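You operate a simulated robot arm through the tools that you are given. There is no shell and no other tool.

The job below is to be done with a simulated robot arm. You get a single attempt, and the scene is never put back.

TASK
Take the grey bar from the blue tray and put it on the top of the low drawer unit. Push the yellow drawer shut. Put the green sleeve on top of the teal tin. Take the white sleeve and leave it on top of the blue cube. Shut the upper drawer of the small steel chest. Put the cream spool on the top of the blue trolley. Switch the yellow cart brake lever off. Fetch the black scrubbing brush and set it on the teal bench top. Open the green bin lid. Do these in any order. The yellow cart brake lever goes to its stop.
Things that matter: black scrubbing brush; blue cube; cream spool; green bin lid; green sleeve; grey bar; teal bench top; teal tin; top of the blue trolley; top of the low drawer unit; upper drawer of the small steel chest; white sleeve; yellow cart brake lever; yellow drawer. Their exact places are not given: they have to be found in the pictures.

Only the result counts: the job must be done as asked and must still hold three seconds after the hand-in. Knocking over, shifting, dropping, spilling or breaking anything else fails it. A push-on lid holds only when it is set on centred and level and pressed home; a screw cap is set on level and turned clockwise until tight.

THE ROBOT
A 7-joint arm with a fingered hand on a trunk, on a base that moves. Base frame: it is fixed to the floor where the robot stands at the start and does not move with it; the origin is under the middle of the robot, x ahead of it, y to its left, z up. Units: cm, rad, N and s.
With the tool pointing down near the work surface it reaches from about 10 to 54 cm from the robot's upright axis, wherever it stands. Its first joint turns from -2.897 to 2.897 rad. Places, roughly: black scrubbing brush (13x5x7 cm) [-190, 260, 40]; blue cube (5x5x5 cm) [310, -80, 90]; cream spool (6x6x5 cm) [60, 580, 90]; green bin lid [-210, 250, 100]; green sleeve (4x4x5 cm) [40, 190, 90]; grey bar (3x11x3 cm) [50, -20, 90]; teal bench top [70, 540, 90]; teal tin (8x8x8 cm) [-190, 390, 90]; top of the blue trolley [540, 600, 80]; top of the low drawer unit [150, -40, 30]; upper drawer of the small steel chest [40, 380, 40]; white sleeve (4x4x5 cm) [40, 210, 90]; yellow cart brake lever [240, 560, 70]; yellow drawer [40, -60, 90]. Payload 3.4 kg.
The tool frame sits at the grasp point between the pads (the TCP): z along the fingers, y along the line on which they close. The tips reach 2.5 cm beyond it. The gripper opens to 8.8 cm; its body begins 2.9 cm behind the TCP. The gripper is a hand of 3 fingers: y runs from the thumb to the fingers, the wrist lies at [-1.3, -10.6, -17.4] in the tool frame, and closing takes about 1.5 s.
Orientation is told as [roll, pitch, yaw] about the base's x, y, z axes, in that order, counted from this pose: with the fingers straight down and the wrist toward the robot, the tool's x, y and z point along [0, 1, 0], [1, 0, 0] and [0, 0, -1] of the base frame.

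THE INTERFACE
- The arm moves only by the tool step_arm. Its argument "plan" is a list of rows, each an object (a shift or turn left out is 0, a gripper value left out holds the last) with "slide": the shift along the tool's x, y, z in units of 25 mm (1.0 is 25 mm), a list of three; "rotation": the turn, a rotation vector about the tool's x, y, z in units of 5 degrees (1.0 is 5 degrees), a list of three. In form: [{"slide": [tx, ty, tz], "rotation": [wx, wy, wz]}, ...]. A call has 1 to 20 rows; each row shifts and turns the commanded pose from where the row before left it, along the tool's axes as they then stand. "grip" is the finger opening in cm, from 0 to 8.8, set as the call begins (left out, the last holds). A call with a number of a shift or a turn outside -1 to 1 is refused whole. A row lasts 0.2 s, in which the tool goes at most 5 cm and 0.15 rad; a call with a longer step from one row to the next is refused whole, and so is a gripper value outside its range. Where a pose cannot be reached the arm comes as near as it can. A force on the tool above 40 N (or 10 N above the force at the start of the call, whichever is more), or a blocked arm, ends the call early, and 0.2 s more pass. The fingers move at their own pace (about 7.2 cm/s each) and stop on an object; they squeeze with about 27 N. The grip force told is the motor's: it shows also when the fingers shut on nothing. Time passes only in rows, and 0.2 s behind the last, so rows that do not move let the fingers close. The reply holds the time, the measured pose of the TCP, the force on the tool along the base axes, the opening and the grip force, in the units named above and with some noise, with the torque about the TCP (base axes, N m) and any sound that the robot's microphone picked up.
- Cameras (640 x 400 px; columns grow to the right, rows downward): "scene" is now at [-0.62, 9.36, 150.61]; the picture's right is [-0.76, -0.65, 0.00], its down [-0.45, 0.53, -0.71] and it looks along [0.46, -0.54, -0.70] (base axes); focal length 267 px, centre (320, 200). "wrist" rides on the gripper at [5.8, -8.5, -10] in the tool frame; the picture's right is [-0.67, 0.35, -0.66], its down [-0.69, -0.63, 0.37] and it looks along [-0.29, 0.69, 0.66] (tool axes); focal length 261 px, centre (320, 200).
- capture(camera): a new picture of that camera. No time passes.
- raise_lower(by): slides the trunk up (or, below 0, down) by that many cm; the arm and the scene camera ride with it, the base frame stays. It gives what a move gives, with no picture.
- steer(legs): drives the robot by 1 to 6 legs, each [ahead, left, turn to the left] in cm, cm and rad, along the robot's own axes; the way and the turn of a leg run together, so that a leg with both is an arc; at most 150 cm and 3.142 rad a leg. The arm and the cameras ride along, it lands a little off, and it stops where it bumps. It gives what a move gives.
- move_fingers(index, middle, thumb_bend, thumb_turn): sets how far each is bent, from 0 (flat) to 1 (curled in); at 0.3 the hand is open as for a grip, at 0.7 the pads meet at the TCP. One left out holds its place. A second passes; each finger stops where it meets its share of the squeeze, and holds until it gets a number again. A gripper value or a shape takes the hand back. It gives what a move gives, with no picture; readings hold the bend of each and the force on the fingers (four entries, about 0 where the hand has none), thumb and palm. thumb_turn goes from beside the hand (0) to across from the fingers (1), as for a grip.
- set_grasp(shape): the hand has 3 fingers and takes this shape, open, in about a second: jaw (thumb against the fingers, like two jaws); tri (thumb and two fingers); tip (a fingertip pinch); poke (one finger out to press); point (the index stretched); flat (the hand flat); cup (the hand cupped); fist (a fist). The gripper value then closes the fingers along that shape, each until it touches; the sizes above hold for jaw. It gives what a move gives, with no picture.
- turn_head(pan, tilt): turns the head with the scene camera to pan (to the left, within 2.705 rad either way) and tilt (down, from -0.506 to 1.204), counted from straight ahead of the robot. It gives what a move gives.
- probe_pixels(camera, pixels): for up to 12 pixels [column, row] of the newest picture of that camera ("zoom" is the newest enlarged one), the place [x, y, z] in the base frame of the surface seen there, good to about 0.2 cm. No time passes.
- zoom(camera, box): a new picture of the part [left, top, right, bottom] of that camera's present view, enlarged. No time passes.
- sign_off(): hands the job in; it is judged then, once.

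Unless the task says otherwise, let go and move clear before handing in.

The tools are called after ">>>" as name(argument=value, ...) on one line, values as JSON. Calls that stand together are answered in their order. step_arm: Moves the arm, as the interface text tells. Its arguments: {"type":"object","properties":{"plan":{"type":"array"},"grip":{"type":"number"}},"required":["plan"]} The other tools are called the same way: raise_lower (by) moves the trunk up or down; set_grasp (shape) gives the hand a shape; move_fingers (index, middle, thumb_bend, thumb_turn) moves the fingers one by one; steer (legs) drives the base; turn_head (pan, tilt) turns the head that bears the scene camera; capture (camera) takes a picture; probe_pixels (camera, pixels) gives the place of the surface under pixels of a picture; zoom (camera, box) takes an enlarged picture of a part of a camera's view; sign_off () hands the job in.

At the start:

```text
time_s: 0.0
tcp_pos: [23.66, -32.27, 113.78]
tcp_rot: [0.001, -0.001, 0.002]
ft_force: [-0.2, -0.1, -0.1]
moment: [0.01, 0.02, 0.03]
grip_width: 8.76
gripper_force: 0.0
shape: jaw
bend: [0.3, 0.3, 0.3, 0.98]
finger forces: [0.0, 0.1, 0.0, 0.1, 0.0, 0.0]
trunk travel left (down, up): [-52.5, 6.5]
robot x, y, heading: [-0.17, 0.45, 0.0]
head pan, tilt (commanded): [-0.862, 0.775]
```

scene: 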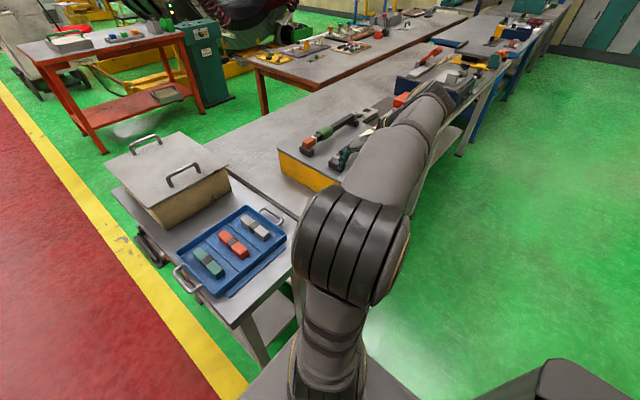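
wrist: 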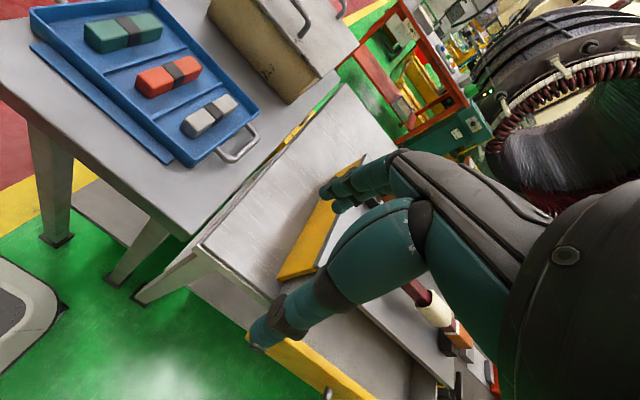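

The scene picture shows the blue tray with a grey bar at about (255,228), and a yellow drawer front at about (300,172). I'll probe these places first.

>>> probe_pixels(camera="scene", pixels=[[248, 220], [256, 228], [264, 236], [234, 244], [208, 263], [290, 168], [320, 182], [270, 215], [240, 265], [250, 160], [200, 180], [160, 165]])

>>> probe_pixels(camera="wrist", pixels=[[195, 125], [210, 115], [225, 103], [240, 150], [300, 260], [330, 200], [290, 345], [340, 385], [250, 220], [350, 120], [170, 75], [120, 35]])

>>> zoom(camera="scene", box=[100, 100, 420, 300])

```text
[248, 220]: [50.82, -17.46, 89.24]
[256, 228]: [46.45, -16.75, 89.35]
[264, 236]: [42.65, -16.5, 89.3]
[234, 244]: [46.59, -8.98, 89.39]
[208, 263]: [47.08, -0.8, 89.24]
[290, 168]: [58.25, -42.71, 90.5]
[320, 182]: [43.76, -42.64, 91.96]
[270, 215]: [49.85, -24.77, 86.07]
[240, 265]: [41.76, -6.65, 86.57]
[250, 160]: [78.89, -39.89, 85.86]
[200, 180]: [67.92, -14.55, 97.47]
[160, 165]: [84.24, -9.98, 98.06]
```

```text
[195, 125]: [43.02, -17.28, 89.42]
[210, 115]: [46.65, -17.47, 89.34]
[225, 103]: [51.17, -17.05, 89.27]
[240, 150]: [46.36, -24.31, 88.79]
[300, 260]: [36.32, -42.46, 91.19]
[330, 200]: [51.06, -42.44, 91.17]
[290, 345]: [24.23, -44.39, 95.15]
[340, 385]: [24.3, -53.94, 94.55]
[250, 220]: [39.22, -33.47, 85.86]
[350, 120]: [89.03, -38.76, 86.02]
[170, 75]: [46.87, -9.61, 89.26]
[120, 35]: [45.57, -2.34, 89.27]
```

```text
2.00 times, centred on (260, 200) of scene
```

zoom: 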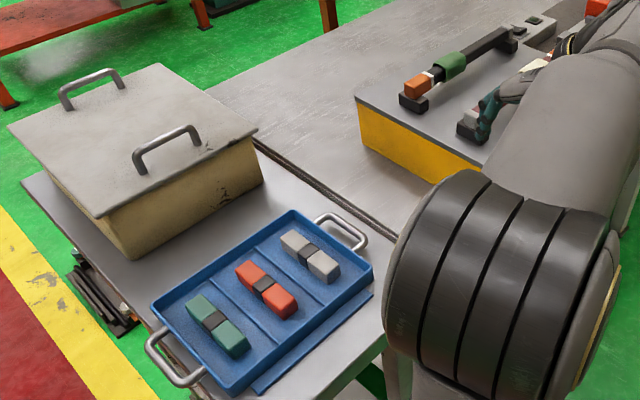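

The grey bar lies along x at about y=-17, top z=89.3; yellow sides are seen near (36..58, -42.6) and (24, -44..-54). I'll look around with the head to see the drawer and the low unit.

>>> turn_head(pan=-1.4, tilt=0.8)

>>> capture(camera="scene")

>>> turn_head(pan=-0.3, tilt=0.6)

>>> capture(camera="scene")

>>> turn_head(pan=1.0, tilt=0.4)

>>> capture(camera="scene")

>>> turn_head(pan=2.2, tilt=0.4)

>>> capture(camera="scene")

>>> turn_head(pan=-2.4, tilt=0.5)

>>> capture(camera="scene")

```text
time_s: 1.0
tcp_pos: [23.6, -32.32, 113.75]
tcp_rot: [-0.001, 0.001, -0.002]
ft_force: [0.5, 0.4, 0.6]
moment: [0.0, 0.0, -0.01]
grip_width: 8.75
gripper_force: 0.1
shape: jaw
bend: [0.3, 0.3, 0.3, 0.98]
finger forces: [0.0, 0.0, 0.1, 0.0, 0.0, 0.0]
trunk travel left (down, up): [-52.5, 6.5]
robot x, y, heading: [-0.29, 0.03, 0.002]
head pan, tilt (commanded): [-1.4, 0.799]
```

```text
taken
```

scene: 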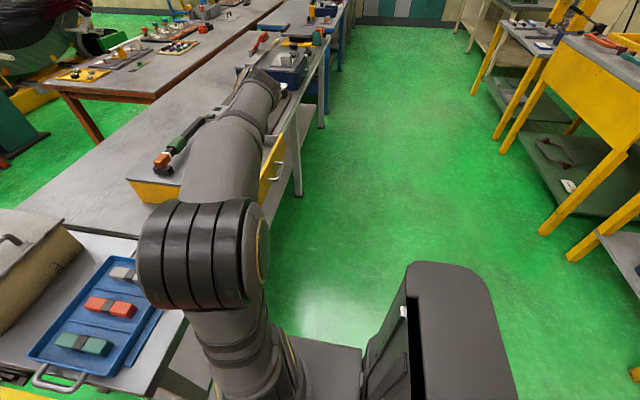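

```text
time_s: 2.3
tcp_pos: [23.59, -32.33, 113.62]
tcp_rot: [-0.001, 0.0, 0.0]
ft_force: [0.4, -0.2, -0.5]
moment: [-0.01, -0.01, 0.02]
grip_width: 8.78
gripper_force: 0.0
shape: jaw
bend: [0.3, 0.3, 0.3, 0.98]
finger forces: [0.1, 0.0, 0.0, 0.0, 0.1, 0.1]
trunk travel left (down, up): [-52.5, 6.5]
robot x, y, heading: [0.09, -0.04, -0.004]
head pan, tilt (commanded): [-0.3, 0.6]
```

```text
taken
```

scene: 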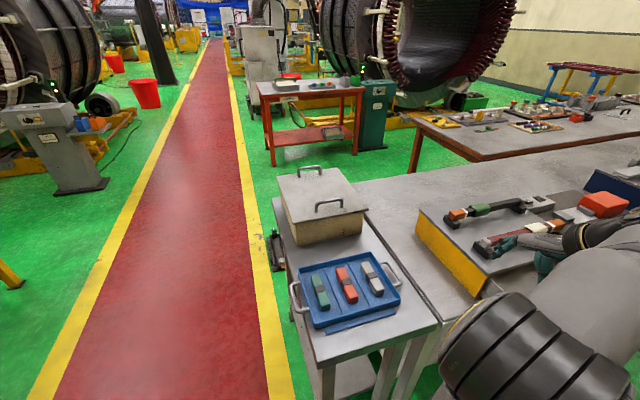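

```text
time_s: 3.8
tcp_pos: [23.53, -32.36, 113.68]
tcp_rot: [0.002, 0.0, 0.002]
ft_force: [0.3, 0.5, -0.1]
moment: [0.03, 0.0, 0.02]
grip_width: 8.77
gripper_force: 0.1
shape: jaw
bend: [0.3, 0.3, 0.3, 0.98]
finger forces: [0.0, 0.1, 0.0, 0.1, 0.0, 0.1]
trunk travel left (down, up): [-52.5, 6.5]
robot x, y, heading: [-0.02, -0.09, -0.001]
head pan, tilt (commanded): [1.0, 0.4]
```

```text
taken
```

scene: 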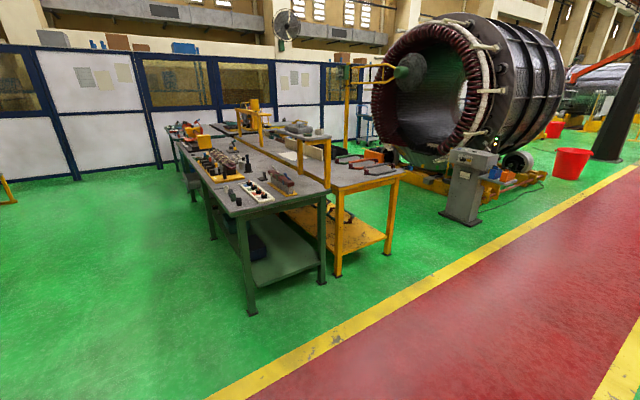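

```text
time_s: 5.2
tcp_pos: [23.64, -32.19, 113.72]
tcp_rot: [0.001, 0.001, 0.0]
ft_force: [0.1, -1.0, 0.7]
moment: [0.02, 0.02, 0.0]
grip_width: 8.76
gripper_force: 0.1
shape: jaw
bend: [0.3, 0.3, 0.3, 0.98]
finger forces: [0.1, 0.0, 0.0, 0.0, 0.0, 0.0]
trunk travel left (down, up): [-52.5, 6.5]
robot x, y, heading: [-0.07, -0.1, 0.002]
head pan, tilt (commanded): [2.201, 0.4]
```

```text
taken
```

scene: 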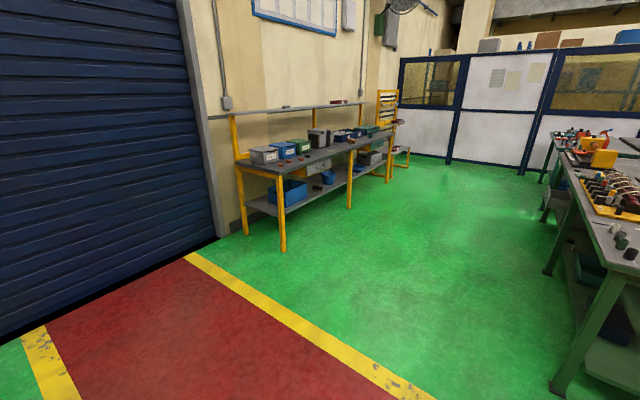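

```text
time_s: 8.8
tcp_pos: [23.63, -32.4, 113.7]
tcp_rot: [0.001, 0.0, 0.0]
ft_force: [0.6, 0.7, -0.4]
moment: [0.0, -0.03, -0.01]
grip_width: 8.74
gripper_force: 0.1
shape: jaw
bend: [0.3, 0.3, 0.3, 0.98]
finger forces: [0.1, 0.1, 0.0, 0.0, 0.1, 0.0]
trunk travel left (down, up): [-52.5, 6.5]
robot x, y, heading: [0.02, -0.17, 0.004]
head pan, tilt (commanded): [-2.4, 0.499]
```

```text
taken
```

scene: 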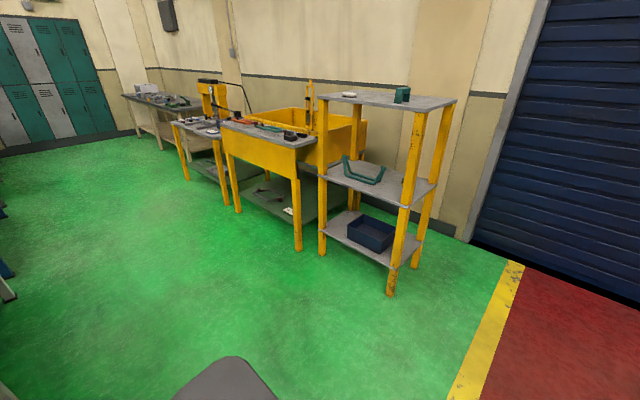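

The yellow drawer with its handle shows in the second view near (275,165). I'll look back there, enlarged.

>>> turn_head(pan=-1.2, tilt=0.75)

>>> zoom(camera="scene", box=[180, 40, 420, 190])

>>> capture(camera="scene")

>>> zoom(camera="wrist", box=[180, 150, 500, 400])

```text
time_s: 10.2
tcp_pos: [23.61, -32.35, 113.73]
tcp_rot: [0.0, 0.0, 0.001]
ft_force: [1.0, -0.6, -0.4]
moment: [-0.04, 0.01, 0.0]
grip_width: 8.75
gripper_force: 0.0
shape: jaw
bend: [0.3, 0.3, 0.3, 0.98]
finger forces: [0.0, 0.0, 0.0, 0.0, 0.0, 0.0]
trunk travel left (down, up): [-52.5, 6.5]
robot x, y, heading: [-0.28, -0.15, -0.002]
head pan, tilt (commanded): [-1.201, 0.75]
```

```text
2.67 times, centred on (300, 115) of scene
```

zoom: 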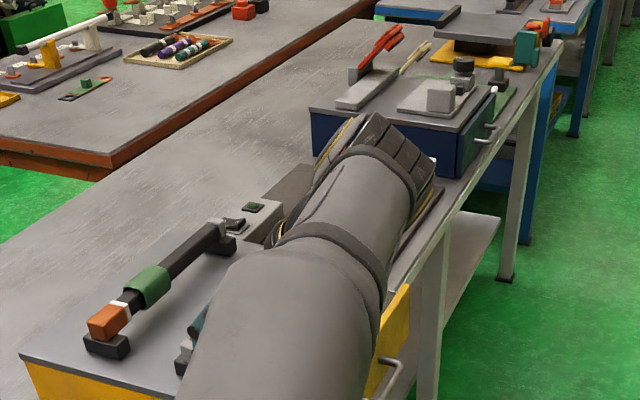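

```text
taken
```

scene: 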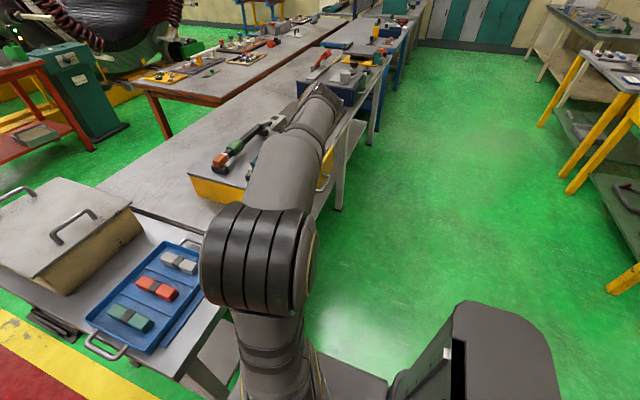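

```text
1.60 times, centred on (340, 275) of wrist
```

zoom: 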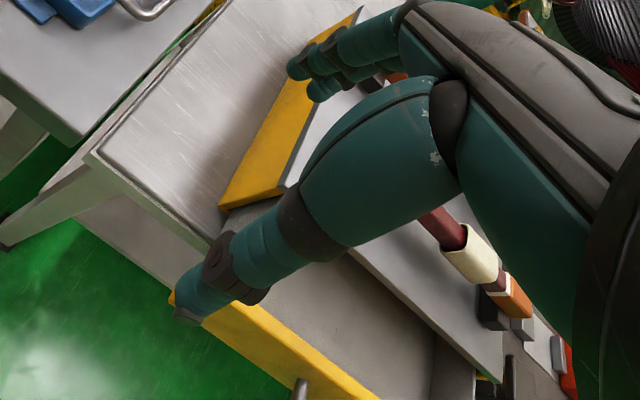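

The drawer's handle faces -x at about x=24, and the grey bar lies along x at (46.7,-17.1). I'll turn the hand -90° in yaw so that it closes across the bar, then move over it.

>>> step_arm(plan=[{"rotation": [0, 0, 1]}, {"rotation": [0, 0, 1]}, {"rotation": [0, 0, 1]}, {"rotation": [0, 0, 1]}, {"rotation": [0, 0, 1]}, {"rotation": [0, 0, 1]}, {"rotation": [0, 0, 1]}, {"rotation": [0, 0, 1]}, {"rotation": [0, 0, 1]}, {"rotation": [0, 0, 1]}, {"rotation": [0, 0, 1]}, {"rotation": [0, 0, 1]}, {"rotation": [0, 0, 1]}, {"rotation": [0, 0, 1]}, {"rotation": [0, 0, 1]}, {"rotation": [0, 0, 1]}, {"rotation": [0, 0, 1]}, {"rotation": [0, 0, 1]}], grip=6)

>>> step_arm(plan=[{"slide": [0.924, -0.61, 0.35]}, {"slide": [0.924, -0.61, 0.35]}, {"slide": [0.924, -0.61, 0.35]}, {"slide": [0.924, -0.61, 0.35]}, {"slide": [0.924, -0.61, 0.35]}, {"slide": [0.924, -0.61, 0.35]}, {"slide": [0.924, -0.61, 0.35]}, {"slide": [0.924, -0.61, 0.35]}, {"slide": [0.924, -0.61, 0.35]}, {"slide": [0.924, -0.61, 0.35]}, {}])

>>> capture(camera="wrist")

>>> capture(camera="scene")

```text
time_s: 14.0
tcp_pos: [23.65, -32.4, 113.66]
tcp_rot: [-0.001, 0.0, -1.572]
ft_force: [-0.2, -0.1, 0.7]
moment: [0.03, 0.01, 0.03]
grip_width: 6.02
gripper_force: 0.2
shape: jaw
bend: [0.28, 0.37, 0.59, 0.99]
finger forces: [0.1, 0.1, 0.1, 0.0, 0.0, 0.0]
trunk travel left (down, up): [-52.5, 6.5]
robot x, y, heading: [-0.2, 0.13, -0.001]
head pan, tilt (commanded): [-1.201, 0.75]
```

```text
time_s: 16.4
tcp_pos: [46.81, -16.98, 104.69]
tcp_rot: [0.0, 0.001, -1.572]
ft_force: [-0.1, 0.7, 0.3]
moment: [0.02, -0.01, 0.03]
grip_width: 6.05
gripper_force: 0.1
shape: jaw
bend: [0.28, 0.37, 0.59, 0.99]
finger forces: [0.1, 0.1, 0.1, 0.1, 0.0, 0.0]
trunk travel left (down, up): [-52.5, 6.5]
robot x, y, heading: [0.16, -0.04, -0.001]
head pan, tilt (commanded): [-1.201, 0.75]
```

```text
taken
```

wrist: 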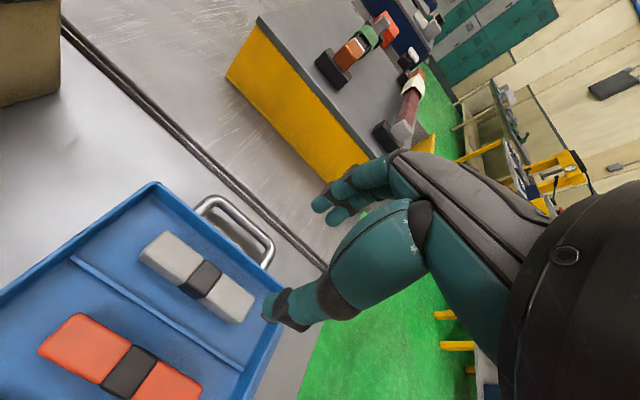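

```text
taken
```

scene: 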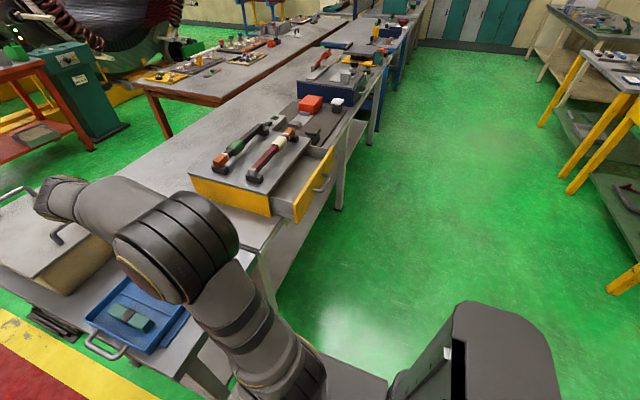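

The hand stands over the tray; the grey bar is at about (197,275) in the wrist view. I'll probe its outline exactly.

>>> probe_pixels(camera="wrist", pixels=[[165, 240], [145, 258], [150, 250], [240, 300], [238, 318], [205, 262], [188, 290], [200, 275], [130, 230], [110, 300], [255, 345], [220, 200]])

>>> zoom(camera="scene", box=[180, 80, 380, 230])

>>> probe_pixels(camera="scene", pixels=[[230, 200], [272, 200], [300, 210], [320, 180], [330, 160], [318, 188], [305, 150], [260, 165], [212, 165], [290, 190], [260, 245], [325, 165]])

```text
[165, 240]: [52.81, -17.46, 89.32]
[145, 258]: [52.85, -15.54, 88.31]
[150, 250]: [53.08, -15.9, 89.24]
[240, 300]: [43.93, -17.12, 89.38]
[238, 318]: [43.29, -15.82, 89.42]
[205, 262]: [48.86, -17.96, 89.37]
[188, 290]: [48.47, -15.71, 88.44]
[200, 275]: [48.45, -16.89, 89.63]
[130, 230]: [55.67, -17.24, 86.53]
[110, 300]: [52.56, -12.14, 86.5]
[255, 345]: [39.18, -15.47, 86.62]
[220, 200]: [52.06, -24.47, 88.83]
```

```text
2.67 times, centred on (280, 155) of scene
```

zoom: 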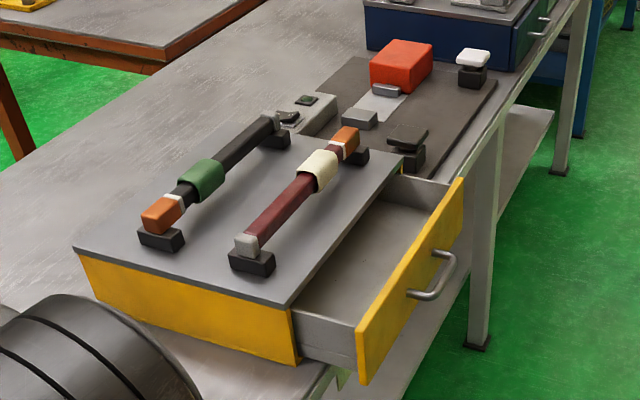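

```text
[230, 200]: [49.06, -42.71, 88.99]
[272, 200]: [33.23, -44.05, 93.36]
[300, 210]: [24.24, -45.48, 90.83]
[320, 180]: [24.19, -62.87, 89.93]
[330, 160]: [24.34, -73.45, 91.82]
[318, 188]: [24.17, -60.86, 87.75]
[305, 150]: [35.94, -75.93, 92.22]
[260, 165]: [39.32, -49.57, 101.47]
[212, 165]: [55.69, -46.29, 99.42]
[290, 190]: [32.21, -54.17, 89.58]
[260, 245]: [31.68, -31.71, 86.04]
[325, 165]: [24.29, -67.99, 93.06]
```

The bar runs x 43–54, y -18.4…-15.4, centre (48.4,-16.95), tray floor z 86.5. I'll shift over the centre, go down and close.

>>> step_arm(plan=[{"slide": [0.64, 0, 0.5]}, {"slide": [0, 0, 0.9]}, {"slide": [0, 0, 0.9]}, {"slide": [0, 0, 0.9]}, {"slide": [0, 0, 0.9]}, {"slide": [0, 0, 0.8]}, {"slide": [0, 0, 0.6]}, {"slide": [0, 0, 0.5]}, {}])

>>> capture(camera="wrist")

```text
time_s: 18.4
tcp_pos: [48.55, -16.91, 90.31]
tcp_rot: [0.013, -0.005, -1.566]
ft_force: [-2.7, 9.4, 22.4]
moment: [-0.84, 0.23, -0.15]
grip_width: 5.73
gripper_force: 0.1
shape: jaw
bend: [0.28, 0.4, 0.59, 0.99]
finger forces: [1.1, 24.1, 0.1, 0.1, 0.0, 0.0]
trunk travel left (down, up): [-52.5, 6.5]
robot x, y, heading: [0.17, 0.4, 0.002]
head pan, tilt (commanded): [-1.201, 0.75]
stopped in row 9: the force on the tool passed its limit at 42 N (the readings are from after the stop); the commanded pose is now the measured one
```

```text
taken
```

wrist: 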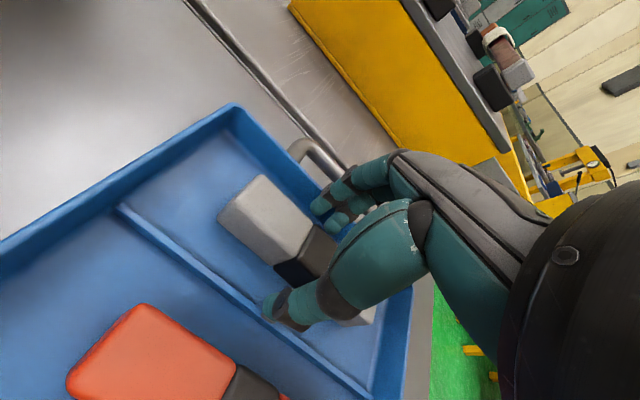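

The middle finger met the tray's wall (24 N on it). I'll rise, narrow the fingers and look at where the wall stands.

>>> step_arm(plan=[{"slide": [0, 0, -0.8]}, {"slide": [0, 0, -0.8]}, {"slide": [0, 0, -0.4]}, {}, {}, {}], grip=4.4)

>>> capture(camera="wrist")

>>> probe_pixels(camera="wrist", pixels=[[225, 130], [240, 130], [210, 140], [280, 190], [290, 185], [300, 160], [270, 300], [325, 200], [330, 205], [280, 260], [300, 240], [250, 220]])

```text
time_s: 19.9
tcp_pos: [48.63, -17.25, 95.01]
tcp_rot: [0.006, -0.003, -1.568]
ft_force: [-0.8, -0.1, -0.1]
moment: [0.01, -0.04, 0.0]
grip_width: 4.44
gripper_force: 0.1
shape: jaw
bend: [0.74, 0.44, 0.69, 1.0]
finger forces: [0.0, 0.0, 0.0, 0.1, 0.0, 0.0]
trunk travel left (down, up): [-52.5, 6.5]
robot x, y, heading: [0.08, 0.05, -0.001]
head pan, tilt (commanded): [-1.201, 0.75]
```

```text
taken
```

wrist: 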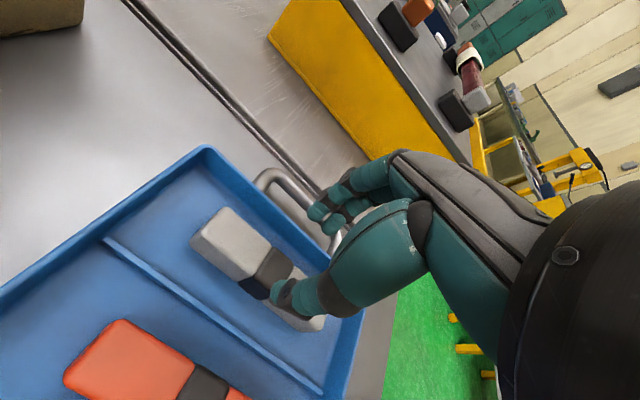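

```text
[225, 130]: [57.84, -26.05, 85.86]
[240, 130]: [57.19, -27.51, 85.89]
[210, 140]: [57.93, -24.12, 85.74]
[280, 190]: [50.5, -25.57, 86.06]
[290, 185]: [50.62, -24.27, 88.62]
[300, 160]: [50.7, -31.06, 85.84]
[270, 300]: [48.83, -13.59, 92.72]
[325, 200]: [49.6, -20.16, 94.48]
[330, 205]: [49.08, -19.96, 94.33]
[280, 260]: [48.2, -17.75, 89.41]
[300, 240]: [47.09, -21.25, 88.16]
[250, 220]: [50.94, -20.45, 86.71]
```

The tray wall's inner edge is near y=-21.3. The index reads an odd bend 0.74, so I'll try another opening and take a close look at the hand.

>>> step_arm(plan=[{}, {}, {}, {}, {}, {}], grip=5.2)

>>> zoom(camera="wrist", box=[180, 100, 460, 340])

>>> turn_head(pan=-0.6, tilt=0.85)

>>> zoom(camera="scene", box=[180, 80, 480, 330])

```text
time_s: 21.2
tcp_pos: [48.57, -17.14, 94.99]
tcp_rot: [0.004, -0.003, -1.568]
ft_force: [0.6, -0.1, -0.1]
moment: [-0.02, 0.03, -0.01]
grip_width: 5.14
gripper_force: 0.0
shape: jaw
bend: [0.74, 0.41, 0.65, 1.0]
finger forces: [0.0, 0.1, 0.1, 0.0, 0.1, 0.0]
trunk travel left (down, up): [-52.5, 6.5]
robot x, y, heading: [0.0, 0.12, -0.0]
head pan, tilt (commanded): [-1.201, 0.75]
```

```text
1.67 times, centred on (320, 220) of wrist
```

zoom: 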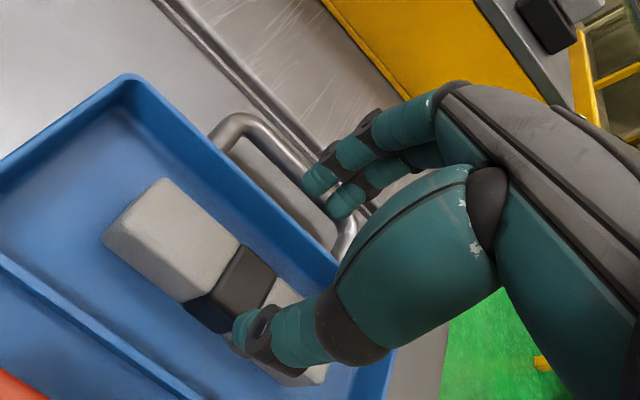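

```text
time_s: 22.2
tcp_pos: [48.62, -17.18, 94.97]
tcp_rot: [0.004, -0.002, -1.569]
ft_force: [0.5, 0.3, 1.0]
moment: [0.04, 0.02, 0.0]
grip_width: 5.14
gripper_force: 0.0
shape: jaw
bend: [0.74, 0.41, 0.65, 1.0]
finger forces: [0.1, 0.0, 0.1, 0.0, 0.0, 0.0]
trunk travel left (down, up): [-52.5, 6.5]
robot x, y, heading: [0.02, -0.03, -0.003]
head pan, tilt (commanded): [-0.6, 0.85]
```

```text
1.60 times, centred on (330, 205) of scene
```

zoom: 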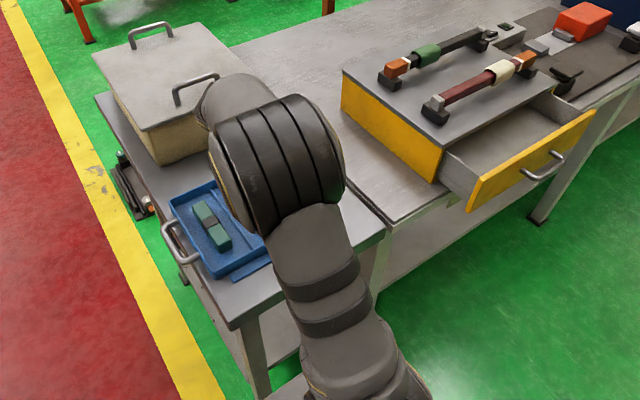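

The index still reads 0.74 while the others follow the opening. I'll set the jaw shape anew to see whether it comes back.

>>> set_grasp(shape="jaw")

>>> zoom(camera="wrist", box=[180, 100, 460, 340])

>>> step_arm(plan=[{}, {}, {}, {}, {}, {}], grip=5.0)

>>> zoom(camera="wrist", box=[180, 100, 460, 340])

```text
time_s: 23.1
tcp_pos: [48.5, -17.21, 95.1]
tcp_rot: [0.005, -0.003, -1.566]
ft_force: [0.2, -0.9, -1.2]
moment: [0.01, -0.01, 0.03]
grip_width: 8.76
gripper_force: 0.0
shape: jaw
bend: [0.3, 0.3, 0.3, 0.98]
finger forces: [0.0, 0.1, 0.0, 0.1, 0.1, 0.0]
trunk travel left (down, up): [-52.5, 6.5]
robot x, y, heading: [0.08, -0.28, -0.001]
head pan, tilt (commanded): [-0.6, 0.85]
```

```text
1.67 times, centred on (320, 220) of wrist
```

zoom: 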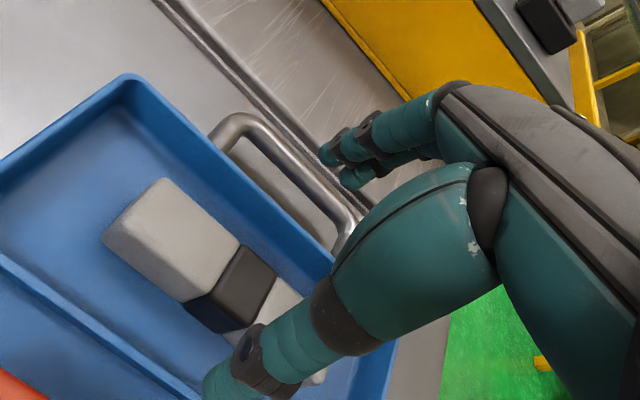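

```text
time_s: 24.6
tcp_pos: [48.48, -17.21, 94.88]
tcp_rot: [0.005, -0.004, -1.568]
ft_force: [-0.6, 0.2, -1.0]
moment: [-0.05, 0.0, -0.01]
grip_width: 5.06
gripper_force: 0.0
shape: jaw
bend: [0.74, 0.42, 0.66, 1.0]
finger forces: [0.0, 0.0, 0.1, 0.1, 0.0, 0.0]
trunk travel left (down, up): [-52.5, 6.5]
robot x, y, heading: [-0.23, -0.1, 0.001]
head pan, tilt (commanded): [-0.6, 0.85]
```

```text
1.67 times, centred on (320, 220) of wrist
```

zoom: 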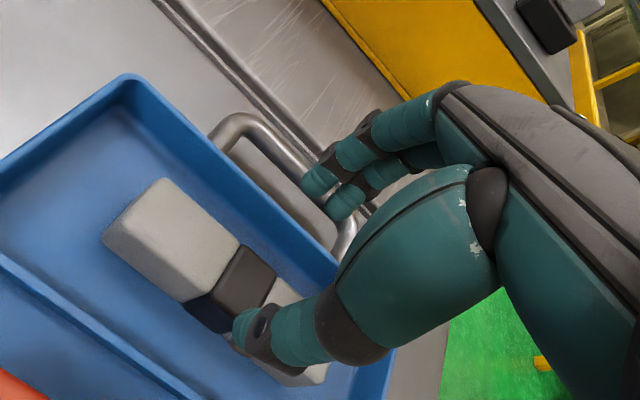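

The fingers do follow (the bend reading is just odd). I'll narrow to 4.4, shift 0.4 cm toward +y away from the wall, and go down again.

>>> step_arm(plan=[{}, {"slide": [-0.05, -0.16, 0]}, {}, {"slide": [0, 0, 0.7]}, {"slide": [0, 0, 0.6]}, {"slide": [0, 0, 0.4]}, {"slide": [0, 0, 0.3]}, {}], grip=4.4)

>>> capture(camera="wrist")

```text
time_s: 26.4
tcp_pos: [48.51, -16.68, 90.06]
tcp_rot: [0.006, -0.003, -1.568]
ft_force: [0.2, 2.4, 1.0]
moment: [-0.05, 0.05, 0.01]
grip_width: 4.35
gripper_force: 0.0
shape: jaw
bend: [0.74, 0.46, 0.69, 1.0]
finger forces: [0.0, 2.9, 0.1, 0.1, 0.0, 0.1]
trunk travel left (down, up): [-52.5, 6.5]
robot x, y, heading: [0.46, 0.1, -0.005]
head pan, tilt (commanded): [-0.6, 0.85]
```

```text
taken
```

wrist: 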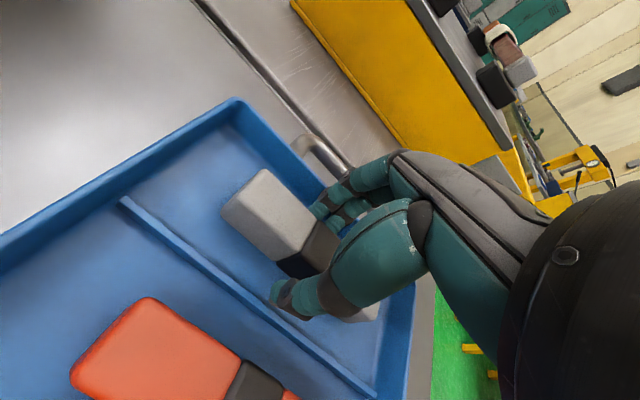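

The hand is round the bar with only a light touch at the wall (2.9 N), tips at z≈87.6. I'll close now and then lift.

>>> step_arm(plan=[{}, {}, {}, {}, {}, {}, {}, {}, {}], grip=2.0)

>>> capture(camera="wrist")

```text
time_s: 28.4
tcp_pos: [48.45, -16.85, 90.1]
tcp_rot: [0.005, -0.003, -1.567]
ft_force: [-0.3, 0.9, -0.7]
moment: [-0.03, 0.03, -0.01]
grip_width: 2.27
gripper_force: 27.1
shape: jaw
bend: [0.74, 0.56, 0.74, 1.0]
finger forces: [15.9, 8.4, 0.0, 0.0, 24.0, 0.0]
trunk travel left (down, up): [-52.5, 6.5]
robot x, y, heading: [-0.1, 0.27, 0.002]
head pan, tilt (commanded): [-0.6, 0.85]
```

```text
taken
```

wrist: 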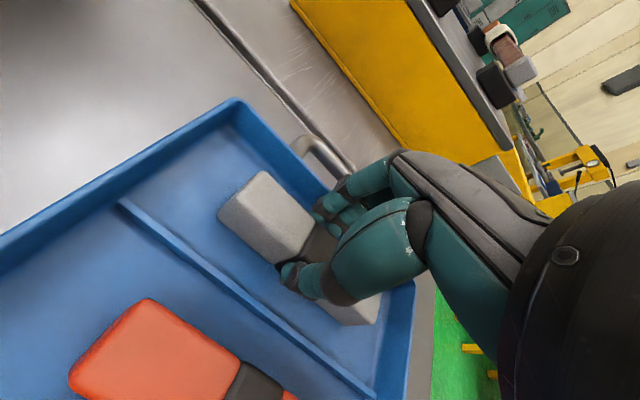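

Fingers hold the black waist (27 N, 2.27 cm). I'll lift.

>>> step_arm(plan=[{"slide": [0, 0, -0.4]}, {"slide": [0, 0, -0.8]}, {"slide": [0, 0, -1]}, {"slide": [0, 0, -1]}, {"slide": [0, 0, -1]}, {"slide": [0, 0, -1]}, {"slide": [0, 0, -1]}, {}], grip=1.5)

>>> capture(camera="wrist")

```text
time_s: 30.1
tcp_pos: [48.38, -16.83, 105.55]
tcp_rot: [0.006, -0.002, -1.568]
ft_force: [0.1, -0.3, -1.2]
moment: [-0.01, 0.03, -0.06]
grip_width: 2.27
gripper_force: 26.9
shape: jaw
bend: [0.74, 0.56, 0.74, 1.0]
finger forces: [15.7, 8.4, 0.0, 0.0, 24.1, 0.1]
trunk travel left (down, up): [-52.5, 6.5]
robot x, y, heading: [0.0, 0.16, -0.002]
head pan, tilt (commanded): [-0.6, 0.85]
```

```text
taken
```

wrist: 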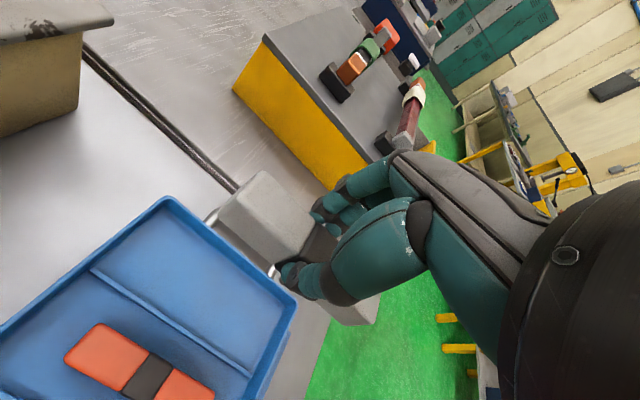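

The bar is held. Now I'll look for the low drawer unit near (150,-40,30) with the head toward it.

>>> turn_head(pan=-0.25, tilt=0.5)

>>> capture(camera="scene")

>>> probe_pixels(camera="scene", pixels=[[380, 190], [420, 160], [440, 180], [350, 165], [300, 175], [280, 250], [300, 360], [275, 290], [470, 150], [380, 160], [330, 100], [520, 200]])

```text
time_s: 31.0
tcp_pos: [48.52, -16.85, 105.5]
tcp_rot: [0.007, -0.002, -1.568]
ft_force: [-0.5, 0.0, -2.3]
moment: [0.01, -0.02, 0.0]
grip_width: 2.26
gripper_force: 26.7
shape: jaw
bend: [0.74, 0.56, 0.74, 1.0]
finger forces: [15.7, 8.5, 0.0, 0.1, 24.1, 0.0]
trunk travel left (down, up): [-52.5, 6.5]
robot x, y, heading: [0.22, 0.07, 0.003]
head pan, tilt (commanded): [-0.25, 0.499]
```

```text
taken
```

scene: 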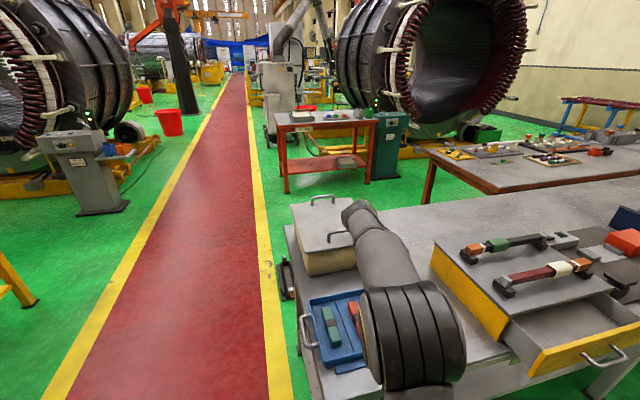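

```text
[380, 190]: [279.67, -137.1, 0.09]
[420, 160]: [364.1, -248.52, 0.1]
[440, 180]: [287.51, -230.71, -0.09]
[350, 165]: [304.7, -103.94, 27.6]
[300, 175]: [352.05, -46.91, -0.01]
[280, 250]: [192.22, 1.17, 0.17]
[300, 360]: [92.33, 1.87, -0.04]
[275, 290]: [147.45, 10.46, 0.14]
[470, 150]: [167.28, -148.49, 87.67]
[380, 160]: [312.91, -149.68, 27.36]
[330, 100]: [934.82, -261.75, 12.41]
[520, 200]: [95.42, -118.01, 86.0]
```

The spot (150,-40,30) is hidden behind the table from here. I'll draw the arm in with the bar, drive left to the walkway, ahead, and look from there.

>>> step_arm(plan=[{"slide": [-0.87, 0, -0.7]}, {"slide": [-0.87, 0, -0.7]}, {"slide": [-0.87, 0, -0.7]}, {"slide": [-0.87, 0, -0.7]}, {"slide": [-0.87, 0, -0.7]}, {"slide": [-0.87, 0, -0.7]}, {}])

>>> steer(legs=[[0, 85, 0], [100, 0, 0]])

>>> turn_head(pan=-1.2, tilt=0.7)

>>> capture(camera="scene")

```text
time_s: 32.6
tcp_pos: [35.0, -16.68, 116.09]
tcp_rot: [0.006, -0.004, -1.569]
ft_force: [-0.5, 0.4, -1.3]
moment: [-0.02, -0.02, 0.01]
grip_width: 2.29
gripper_force: 27.4
shape: jaw
bend: [0.74, 0.56, 0.74, 1.0]
finger forces: [15.8, 8.4, 0.0, 0.0, 24.2, 0.0]
trunk travel left (down, up): [-52.5, 6.5]
robot x, y, heading: [0.08, 0.1, 0.004]
head pan, tilt (commanded): [-0.25, 0.499]
```

```text
time_s: 42.0
tcp_pos: [135.46, 71.92, 116.03]
tcp_rot: [0.006, -0.003, -1.553]
ft_force: [0.4, 0.2, -2.0]
moment: [-0.03, -0.03, -0.01]
grip_width: 2.28
gripper_force: 27.5
shape: jaw
bend: [0.74, 0.56, 0.74, 1.0]
finger forces: [15.7, 8.4, 0.0, 0.0, 24.2, 0.0]
trunk travel left (down, up): [-52.5, 6.5]
robot x, y, heading: [99.99, 88.18, 0.017]
head pan, tilt (commanded): [-0.25, 0.499]
```

```text
time_s: 43.2
tcp_pos: [135.41, 72.04, 116.07]
tcp_rot: [0.005, -0.005, -1.551]
ft_force: [0.3, 0.1, -2.4]
moment: [-0.03, -0.01, -0.03]
grip_width: 2.26
gripper_force: 26.6
shape: jaw
bend: [0.74, 0.56, 0.74, 1.0]
finger forces: [15.8, 8.3, 0.0, 0.0, 24.1, 0.1]
trunk travel left (down, up): [-52.5, 6.5]
robot x, y, heading: [99.99, 88.14, 0.018]
head pan, tilt (commanded): [-1.201, 0.7]
```

```text
taken
```

scene: 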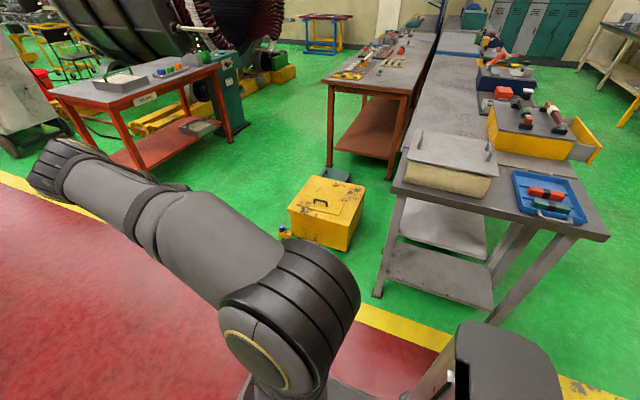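

A low yellow unit with a handle stands on the floor at (325,215). I'll enlarge and probe it.

>>> zoom(camera="scene", box=[250, 150, 410, 270])

>>> probe_pixels(camera="scene", pixels=[[325, 195], [320, 203], [297, 205], [345, 218], [360, 187], [315, 178], [320, 235], [285, 232], [340, 200], [310, 195], [335, 210], [380, 260]])

```text
3.33 times, centred on (330, 210) of scene
```

zoom: 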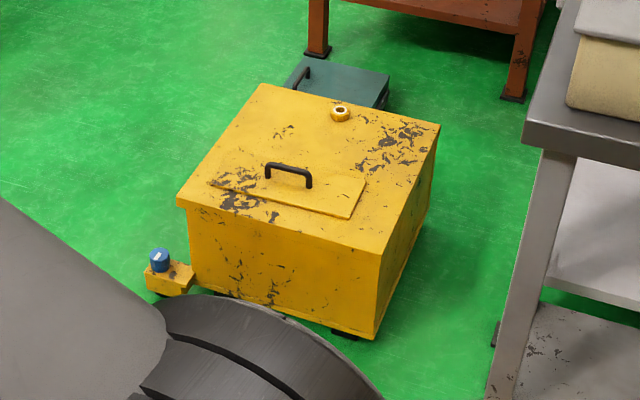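

```text
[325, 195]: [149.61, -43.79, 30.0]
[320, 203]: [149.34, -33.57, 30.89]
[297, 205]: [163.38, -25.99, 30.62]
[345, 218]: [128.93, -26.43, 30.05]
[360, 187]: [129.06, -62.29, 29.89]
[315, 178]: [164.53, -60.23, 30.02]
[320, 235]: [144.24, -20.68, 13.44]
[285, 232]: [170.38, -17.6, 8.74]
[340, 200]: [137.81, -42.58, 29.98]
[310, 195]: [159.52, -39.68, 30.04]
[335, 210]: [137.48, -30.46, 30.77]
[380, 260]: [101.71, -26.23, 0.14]
```

This yellow unit (top z=30, x 127–166, y -65…-21) fits the low drawer unit. I'll look down at my own base to learn how close I can stand, and probe the top's free places.

>>> probe_pixels(camera="scene", pixels=[[335, 178], [333, 180], [323, 200], [310, 197], [328, 203], [340, 214], [343, 204], [303, 196], [355, 205], [288, 232], [335, 170], [344, 173]])

>>> turn_head(pan=0, tilt=1.2)

>>> capture(camera="scene")

>>> turn_head(pan=-1.6, tilt=1.2)

>>> capture(camera="scene")

```text
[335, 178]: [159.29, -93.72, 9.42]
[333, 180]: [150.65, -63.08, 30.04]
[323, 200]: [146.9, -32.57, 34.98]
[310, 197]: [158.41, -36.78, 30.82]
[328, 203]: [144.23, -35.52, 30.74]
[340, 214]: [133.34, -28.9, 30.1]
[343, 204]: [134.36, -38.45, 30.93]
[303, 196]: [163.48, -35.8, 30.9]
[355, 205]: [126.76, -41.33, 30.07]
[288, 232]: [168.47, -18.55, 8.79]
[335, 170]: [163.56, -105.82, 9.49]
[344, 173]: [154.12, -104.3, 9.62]
```

```text
time_s: 44.6
tcp_pos: [135.48, 71.92, 116.1]
tcp_rot: [0.005, -0.004, -1.55]
ft_force: [0.8, 0.0, -0.1]
moment: [0.0, -0.03, 0.03]
grip_width: 2.27
gripper_force: 26.4
shape: jaw
bend: [0.74, 0.56, 0.74, 1.0]
finger forces: [15.8, 8.4, 0.0, 0.0, 24.2, 0.0]
trunk travel left (down, up): [-52.5, 6.5]
robot x, y, heading: [100.43, 87.76, 0.014]
head pan, tilt (commanded): [0.0, 1.201]
```

```text
taken
```

scene: 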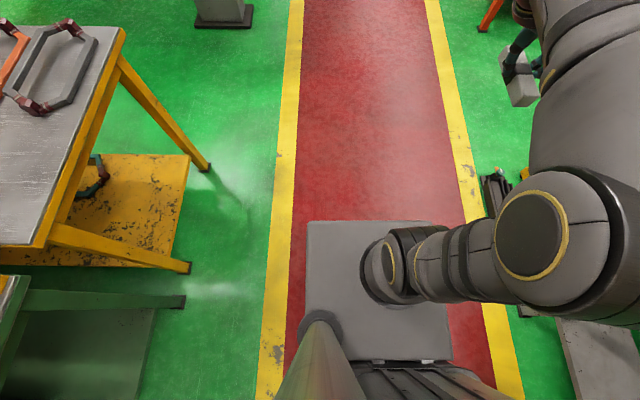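

```text
time_s: 46.3
tcp_pos: [135.31, 71.97, 116.02]
tcp_rot: [0.005, -0.004, -1.551]
ft_force: [0.4, -0.4, -2.6]
moment: [0.01, -0.02, 0.03]
grip_width: 2.24
gripper_force: 26.7
shape: jaw
bend: [0.74, 0.56, 0.74, 1.0]
finger forces: [15.7, 8.3, 0.1, 0.1, 24.2, 0.0]
trunk travel left (down, up): [-52.5, 6.5]
robot x, y, heading: [100.04, 88.08, 0.017]
head pan, tilt (commanded): [-1.6, 1.201]
```

```text
taken
```

scene: 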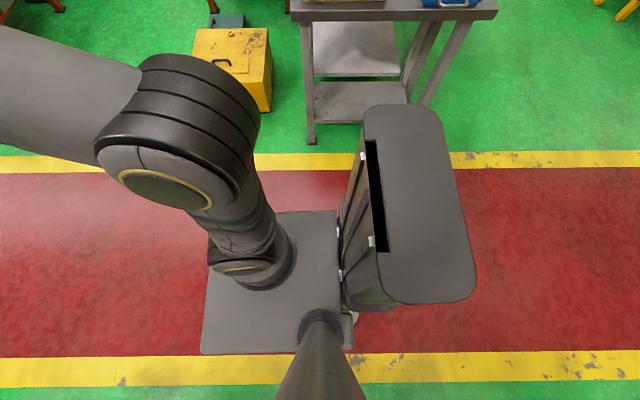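

I see my arm's base plate at (275,280) and the trunk tower at (410,200). I'll probe their extents.

>>> probe_pixels(camera="scene", pixels=[[210, 345], [218, 216], [332, 214], [340, 310], [275, 300], [440, 290], [375, 110], [435, 115], [470, 290], [420, 200], [400, 80], [340, 120]])

```text
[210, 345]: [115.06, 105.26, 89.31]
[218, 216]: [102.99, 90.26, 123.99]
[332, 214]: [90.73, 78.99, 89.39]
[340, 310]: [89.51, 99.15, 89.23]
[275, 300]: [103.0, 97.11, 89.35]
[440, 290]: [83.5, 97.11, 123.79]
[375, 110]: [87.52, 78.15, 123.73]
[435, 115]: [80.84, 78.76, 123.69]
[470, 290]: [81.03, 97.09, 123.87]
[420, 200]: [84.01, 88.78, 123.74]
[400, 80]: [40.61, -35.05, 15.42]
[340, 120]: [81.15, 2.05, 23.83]
```

The arm plate is about ±18 cm wide and 15 cm ahead of the axis at z=89; the rest of the base is hidden beneath. I'll approach the unit from its +x side, keeping about 40 cm of clearance: ahead 105, then right 130, then turn to face -x.

>>> steer(legs=[[105, 0, 0], [0, -100, 0]])

>>> turn_head(pan=-1.9, tilt=0.8)

>>> capture(camera="scene")

>>> turn_head(pan=-0.8, tilt=0.7)

>>> capture(camera="scene")

```text
time_s: 56.6
tcp_pos: [244.3, -26.33, 116.17]
tcp_rot: [0.005, -0.001, -1.538]
ft_force: [0.4, 0.0, -1.8]
moment: [0.01, -0.02, -0.04]
grip_width: 2.26
gripper_force: 26.9
shape: jaw
bend: [0.74, 0.56, 0.74, 1.0]
finger forces: [15.8, 8.3, 0.0, 0.0, 24.2, 0.0]
trunk travel left (down, up): [-52.5, 6.5]
robot x, y, heading: [208.88, -10.69, 0.033]
head pan, tilt (commanded): [-1.6, 1.201]
```

```text
time_s: 57.4
tcp_pos: [244.3, -26.38, 116.01]
tcp_rot: [0.005, -0.004, -1.536]
ft_force: [0.3, 0.1, -1.2]
moment: [0.0, -0.03, -0.02]
grip_width: 2.26
gripper_force: 27.1
shape: jaw
bend: [0.74, 0.56, 0.74, 1.0]
finger forces: [15.8, 8.4, 0.0, 0.0, 24.2, 0.1]
trunk travel left (down, up): [-52.5, 6.5]
robot x, y, heading: [208.45, -10.79, 0.031]
head pan, tilt (commanded): [-1.901, 0.799]
```

```text
taken
```

scene: 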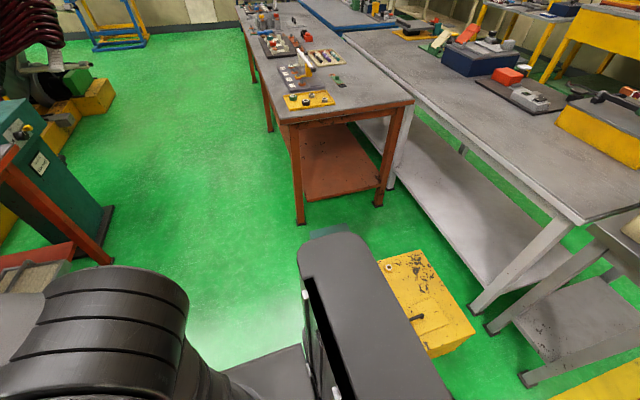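

```text
time_s: 58.8
tcp_pos: [244.28, -26.19, 116.12]
tcp_rot: [0.004, -0.003, -1.538]
ft_force: [-0.3, 0.5, -1.9]
moment: [0.0, -0.03, -0.01]
grip_width: 2.25
gripper_force: 26.9
shape: jaw
bend: [0.74, 0.56, 0.74, 1.0]
finger forces: [15.8, 8.3, 0.0, 0.0, 24.2, 0.0]
trunk travel left (down, up): [-52.5, 6.5]
robot x, y, heading: [208.83, -10.68, 0.031]
head pan, tilt (commanded): [-0.799, 0.7]
```

```text
taken
```

scene: 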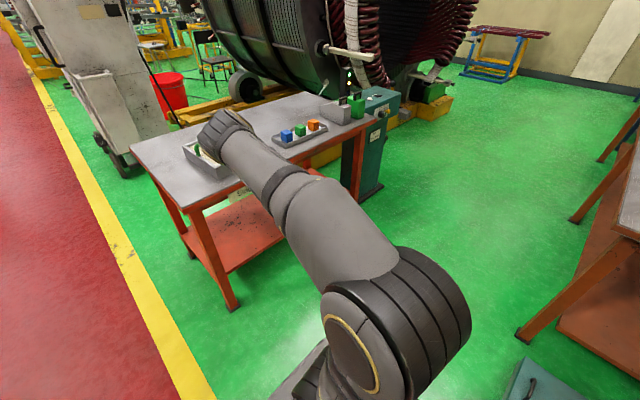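

The brown bench is still far enough. I'll turn to face -x here and then shift sideways toward y≈-40.

>>> steer(legs=[[0, 0, 3.11]])

>>> turn_head(pan=0, tilt=0.9)

>>> capture(camera="scene")

```text
time_s: 61.1
tcp_pos: [247.82, -10.96, 116.07]
tcp_rot: [0.006, -0.002, -1.128]
ft_force: [-0.4, -0.4, -1.9]
moment: [-0.02, -0.01, 0.0]
grip_width: 2.26
gripper_force: 27.2
shape: jaw
bend: [0.74, 0.56, 0.74, 1.0]
finger forces: [16.1, 8.7, 0.0, 0.0, 24.8, 0.1]
trunk travel left (down, up): [-52.5, 6.5]
robot x, y, heading: [208.9, -11.03, 0.441]
head pan, tilt (commanded): [-0.799, 0.7]
stopped in leg 1: the robot was blocked; the commanded pose is now the measured one
```

```text
time_s: 62.2
tcp_pos: [247.61, -10.99, 116.05]
tcp_rot: [0.006, -0.002, -1.127]
ft_force: [-0.6, 0.3, -1.5]
moment: [-0.01, 0.0, 0.0]
grip_width: 2.26
gripper_force: 27.4
shape: jaw
bend: [0.74, 0.56, 0.74, 1.0]
finger forces: [16.2, 8.7, 0.1, 0.0, 24.7, 0.0]
trunk travel left (down, up): [-52.5, 6.5]
robot x, y, heading: [209.13, -10.54, 0.445]
head pan, tilt (commanded): [0.0, 0.901]
```

```text
taken
```

scene: 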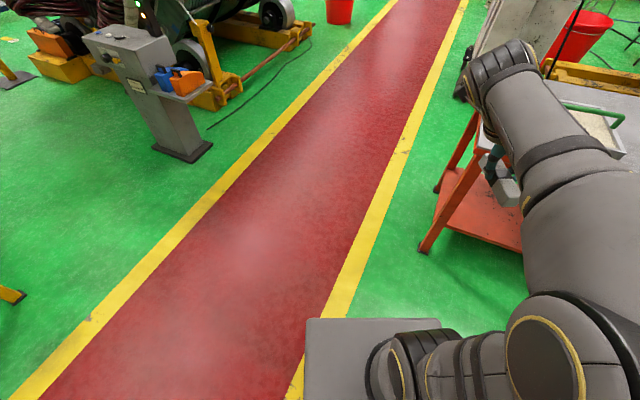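

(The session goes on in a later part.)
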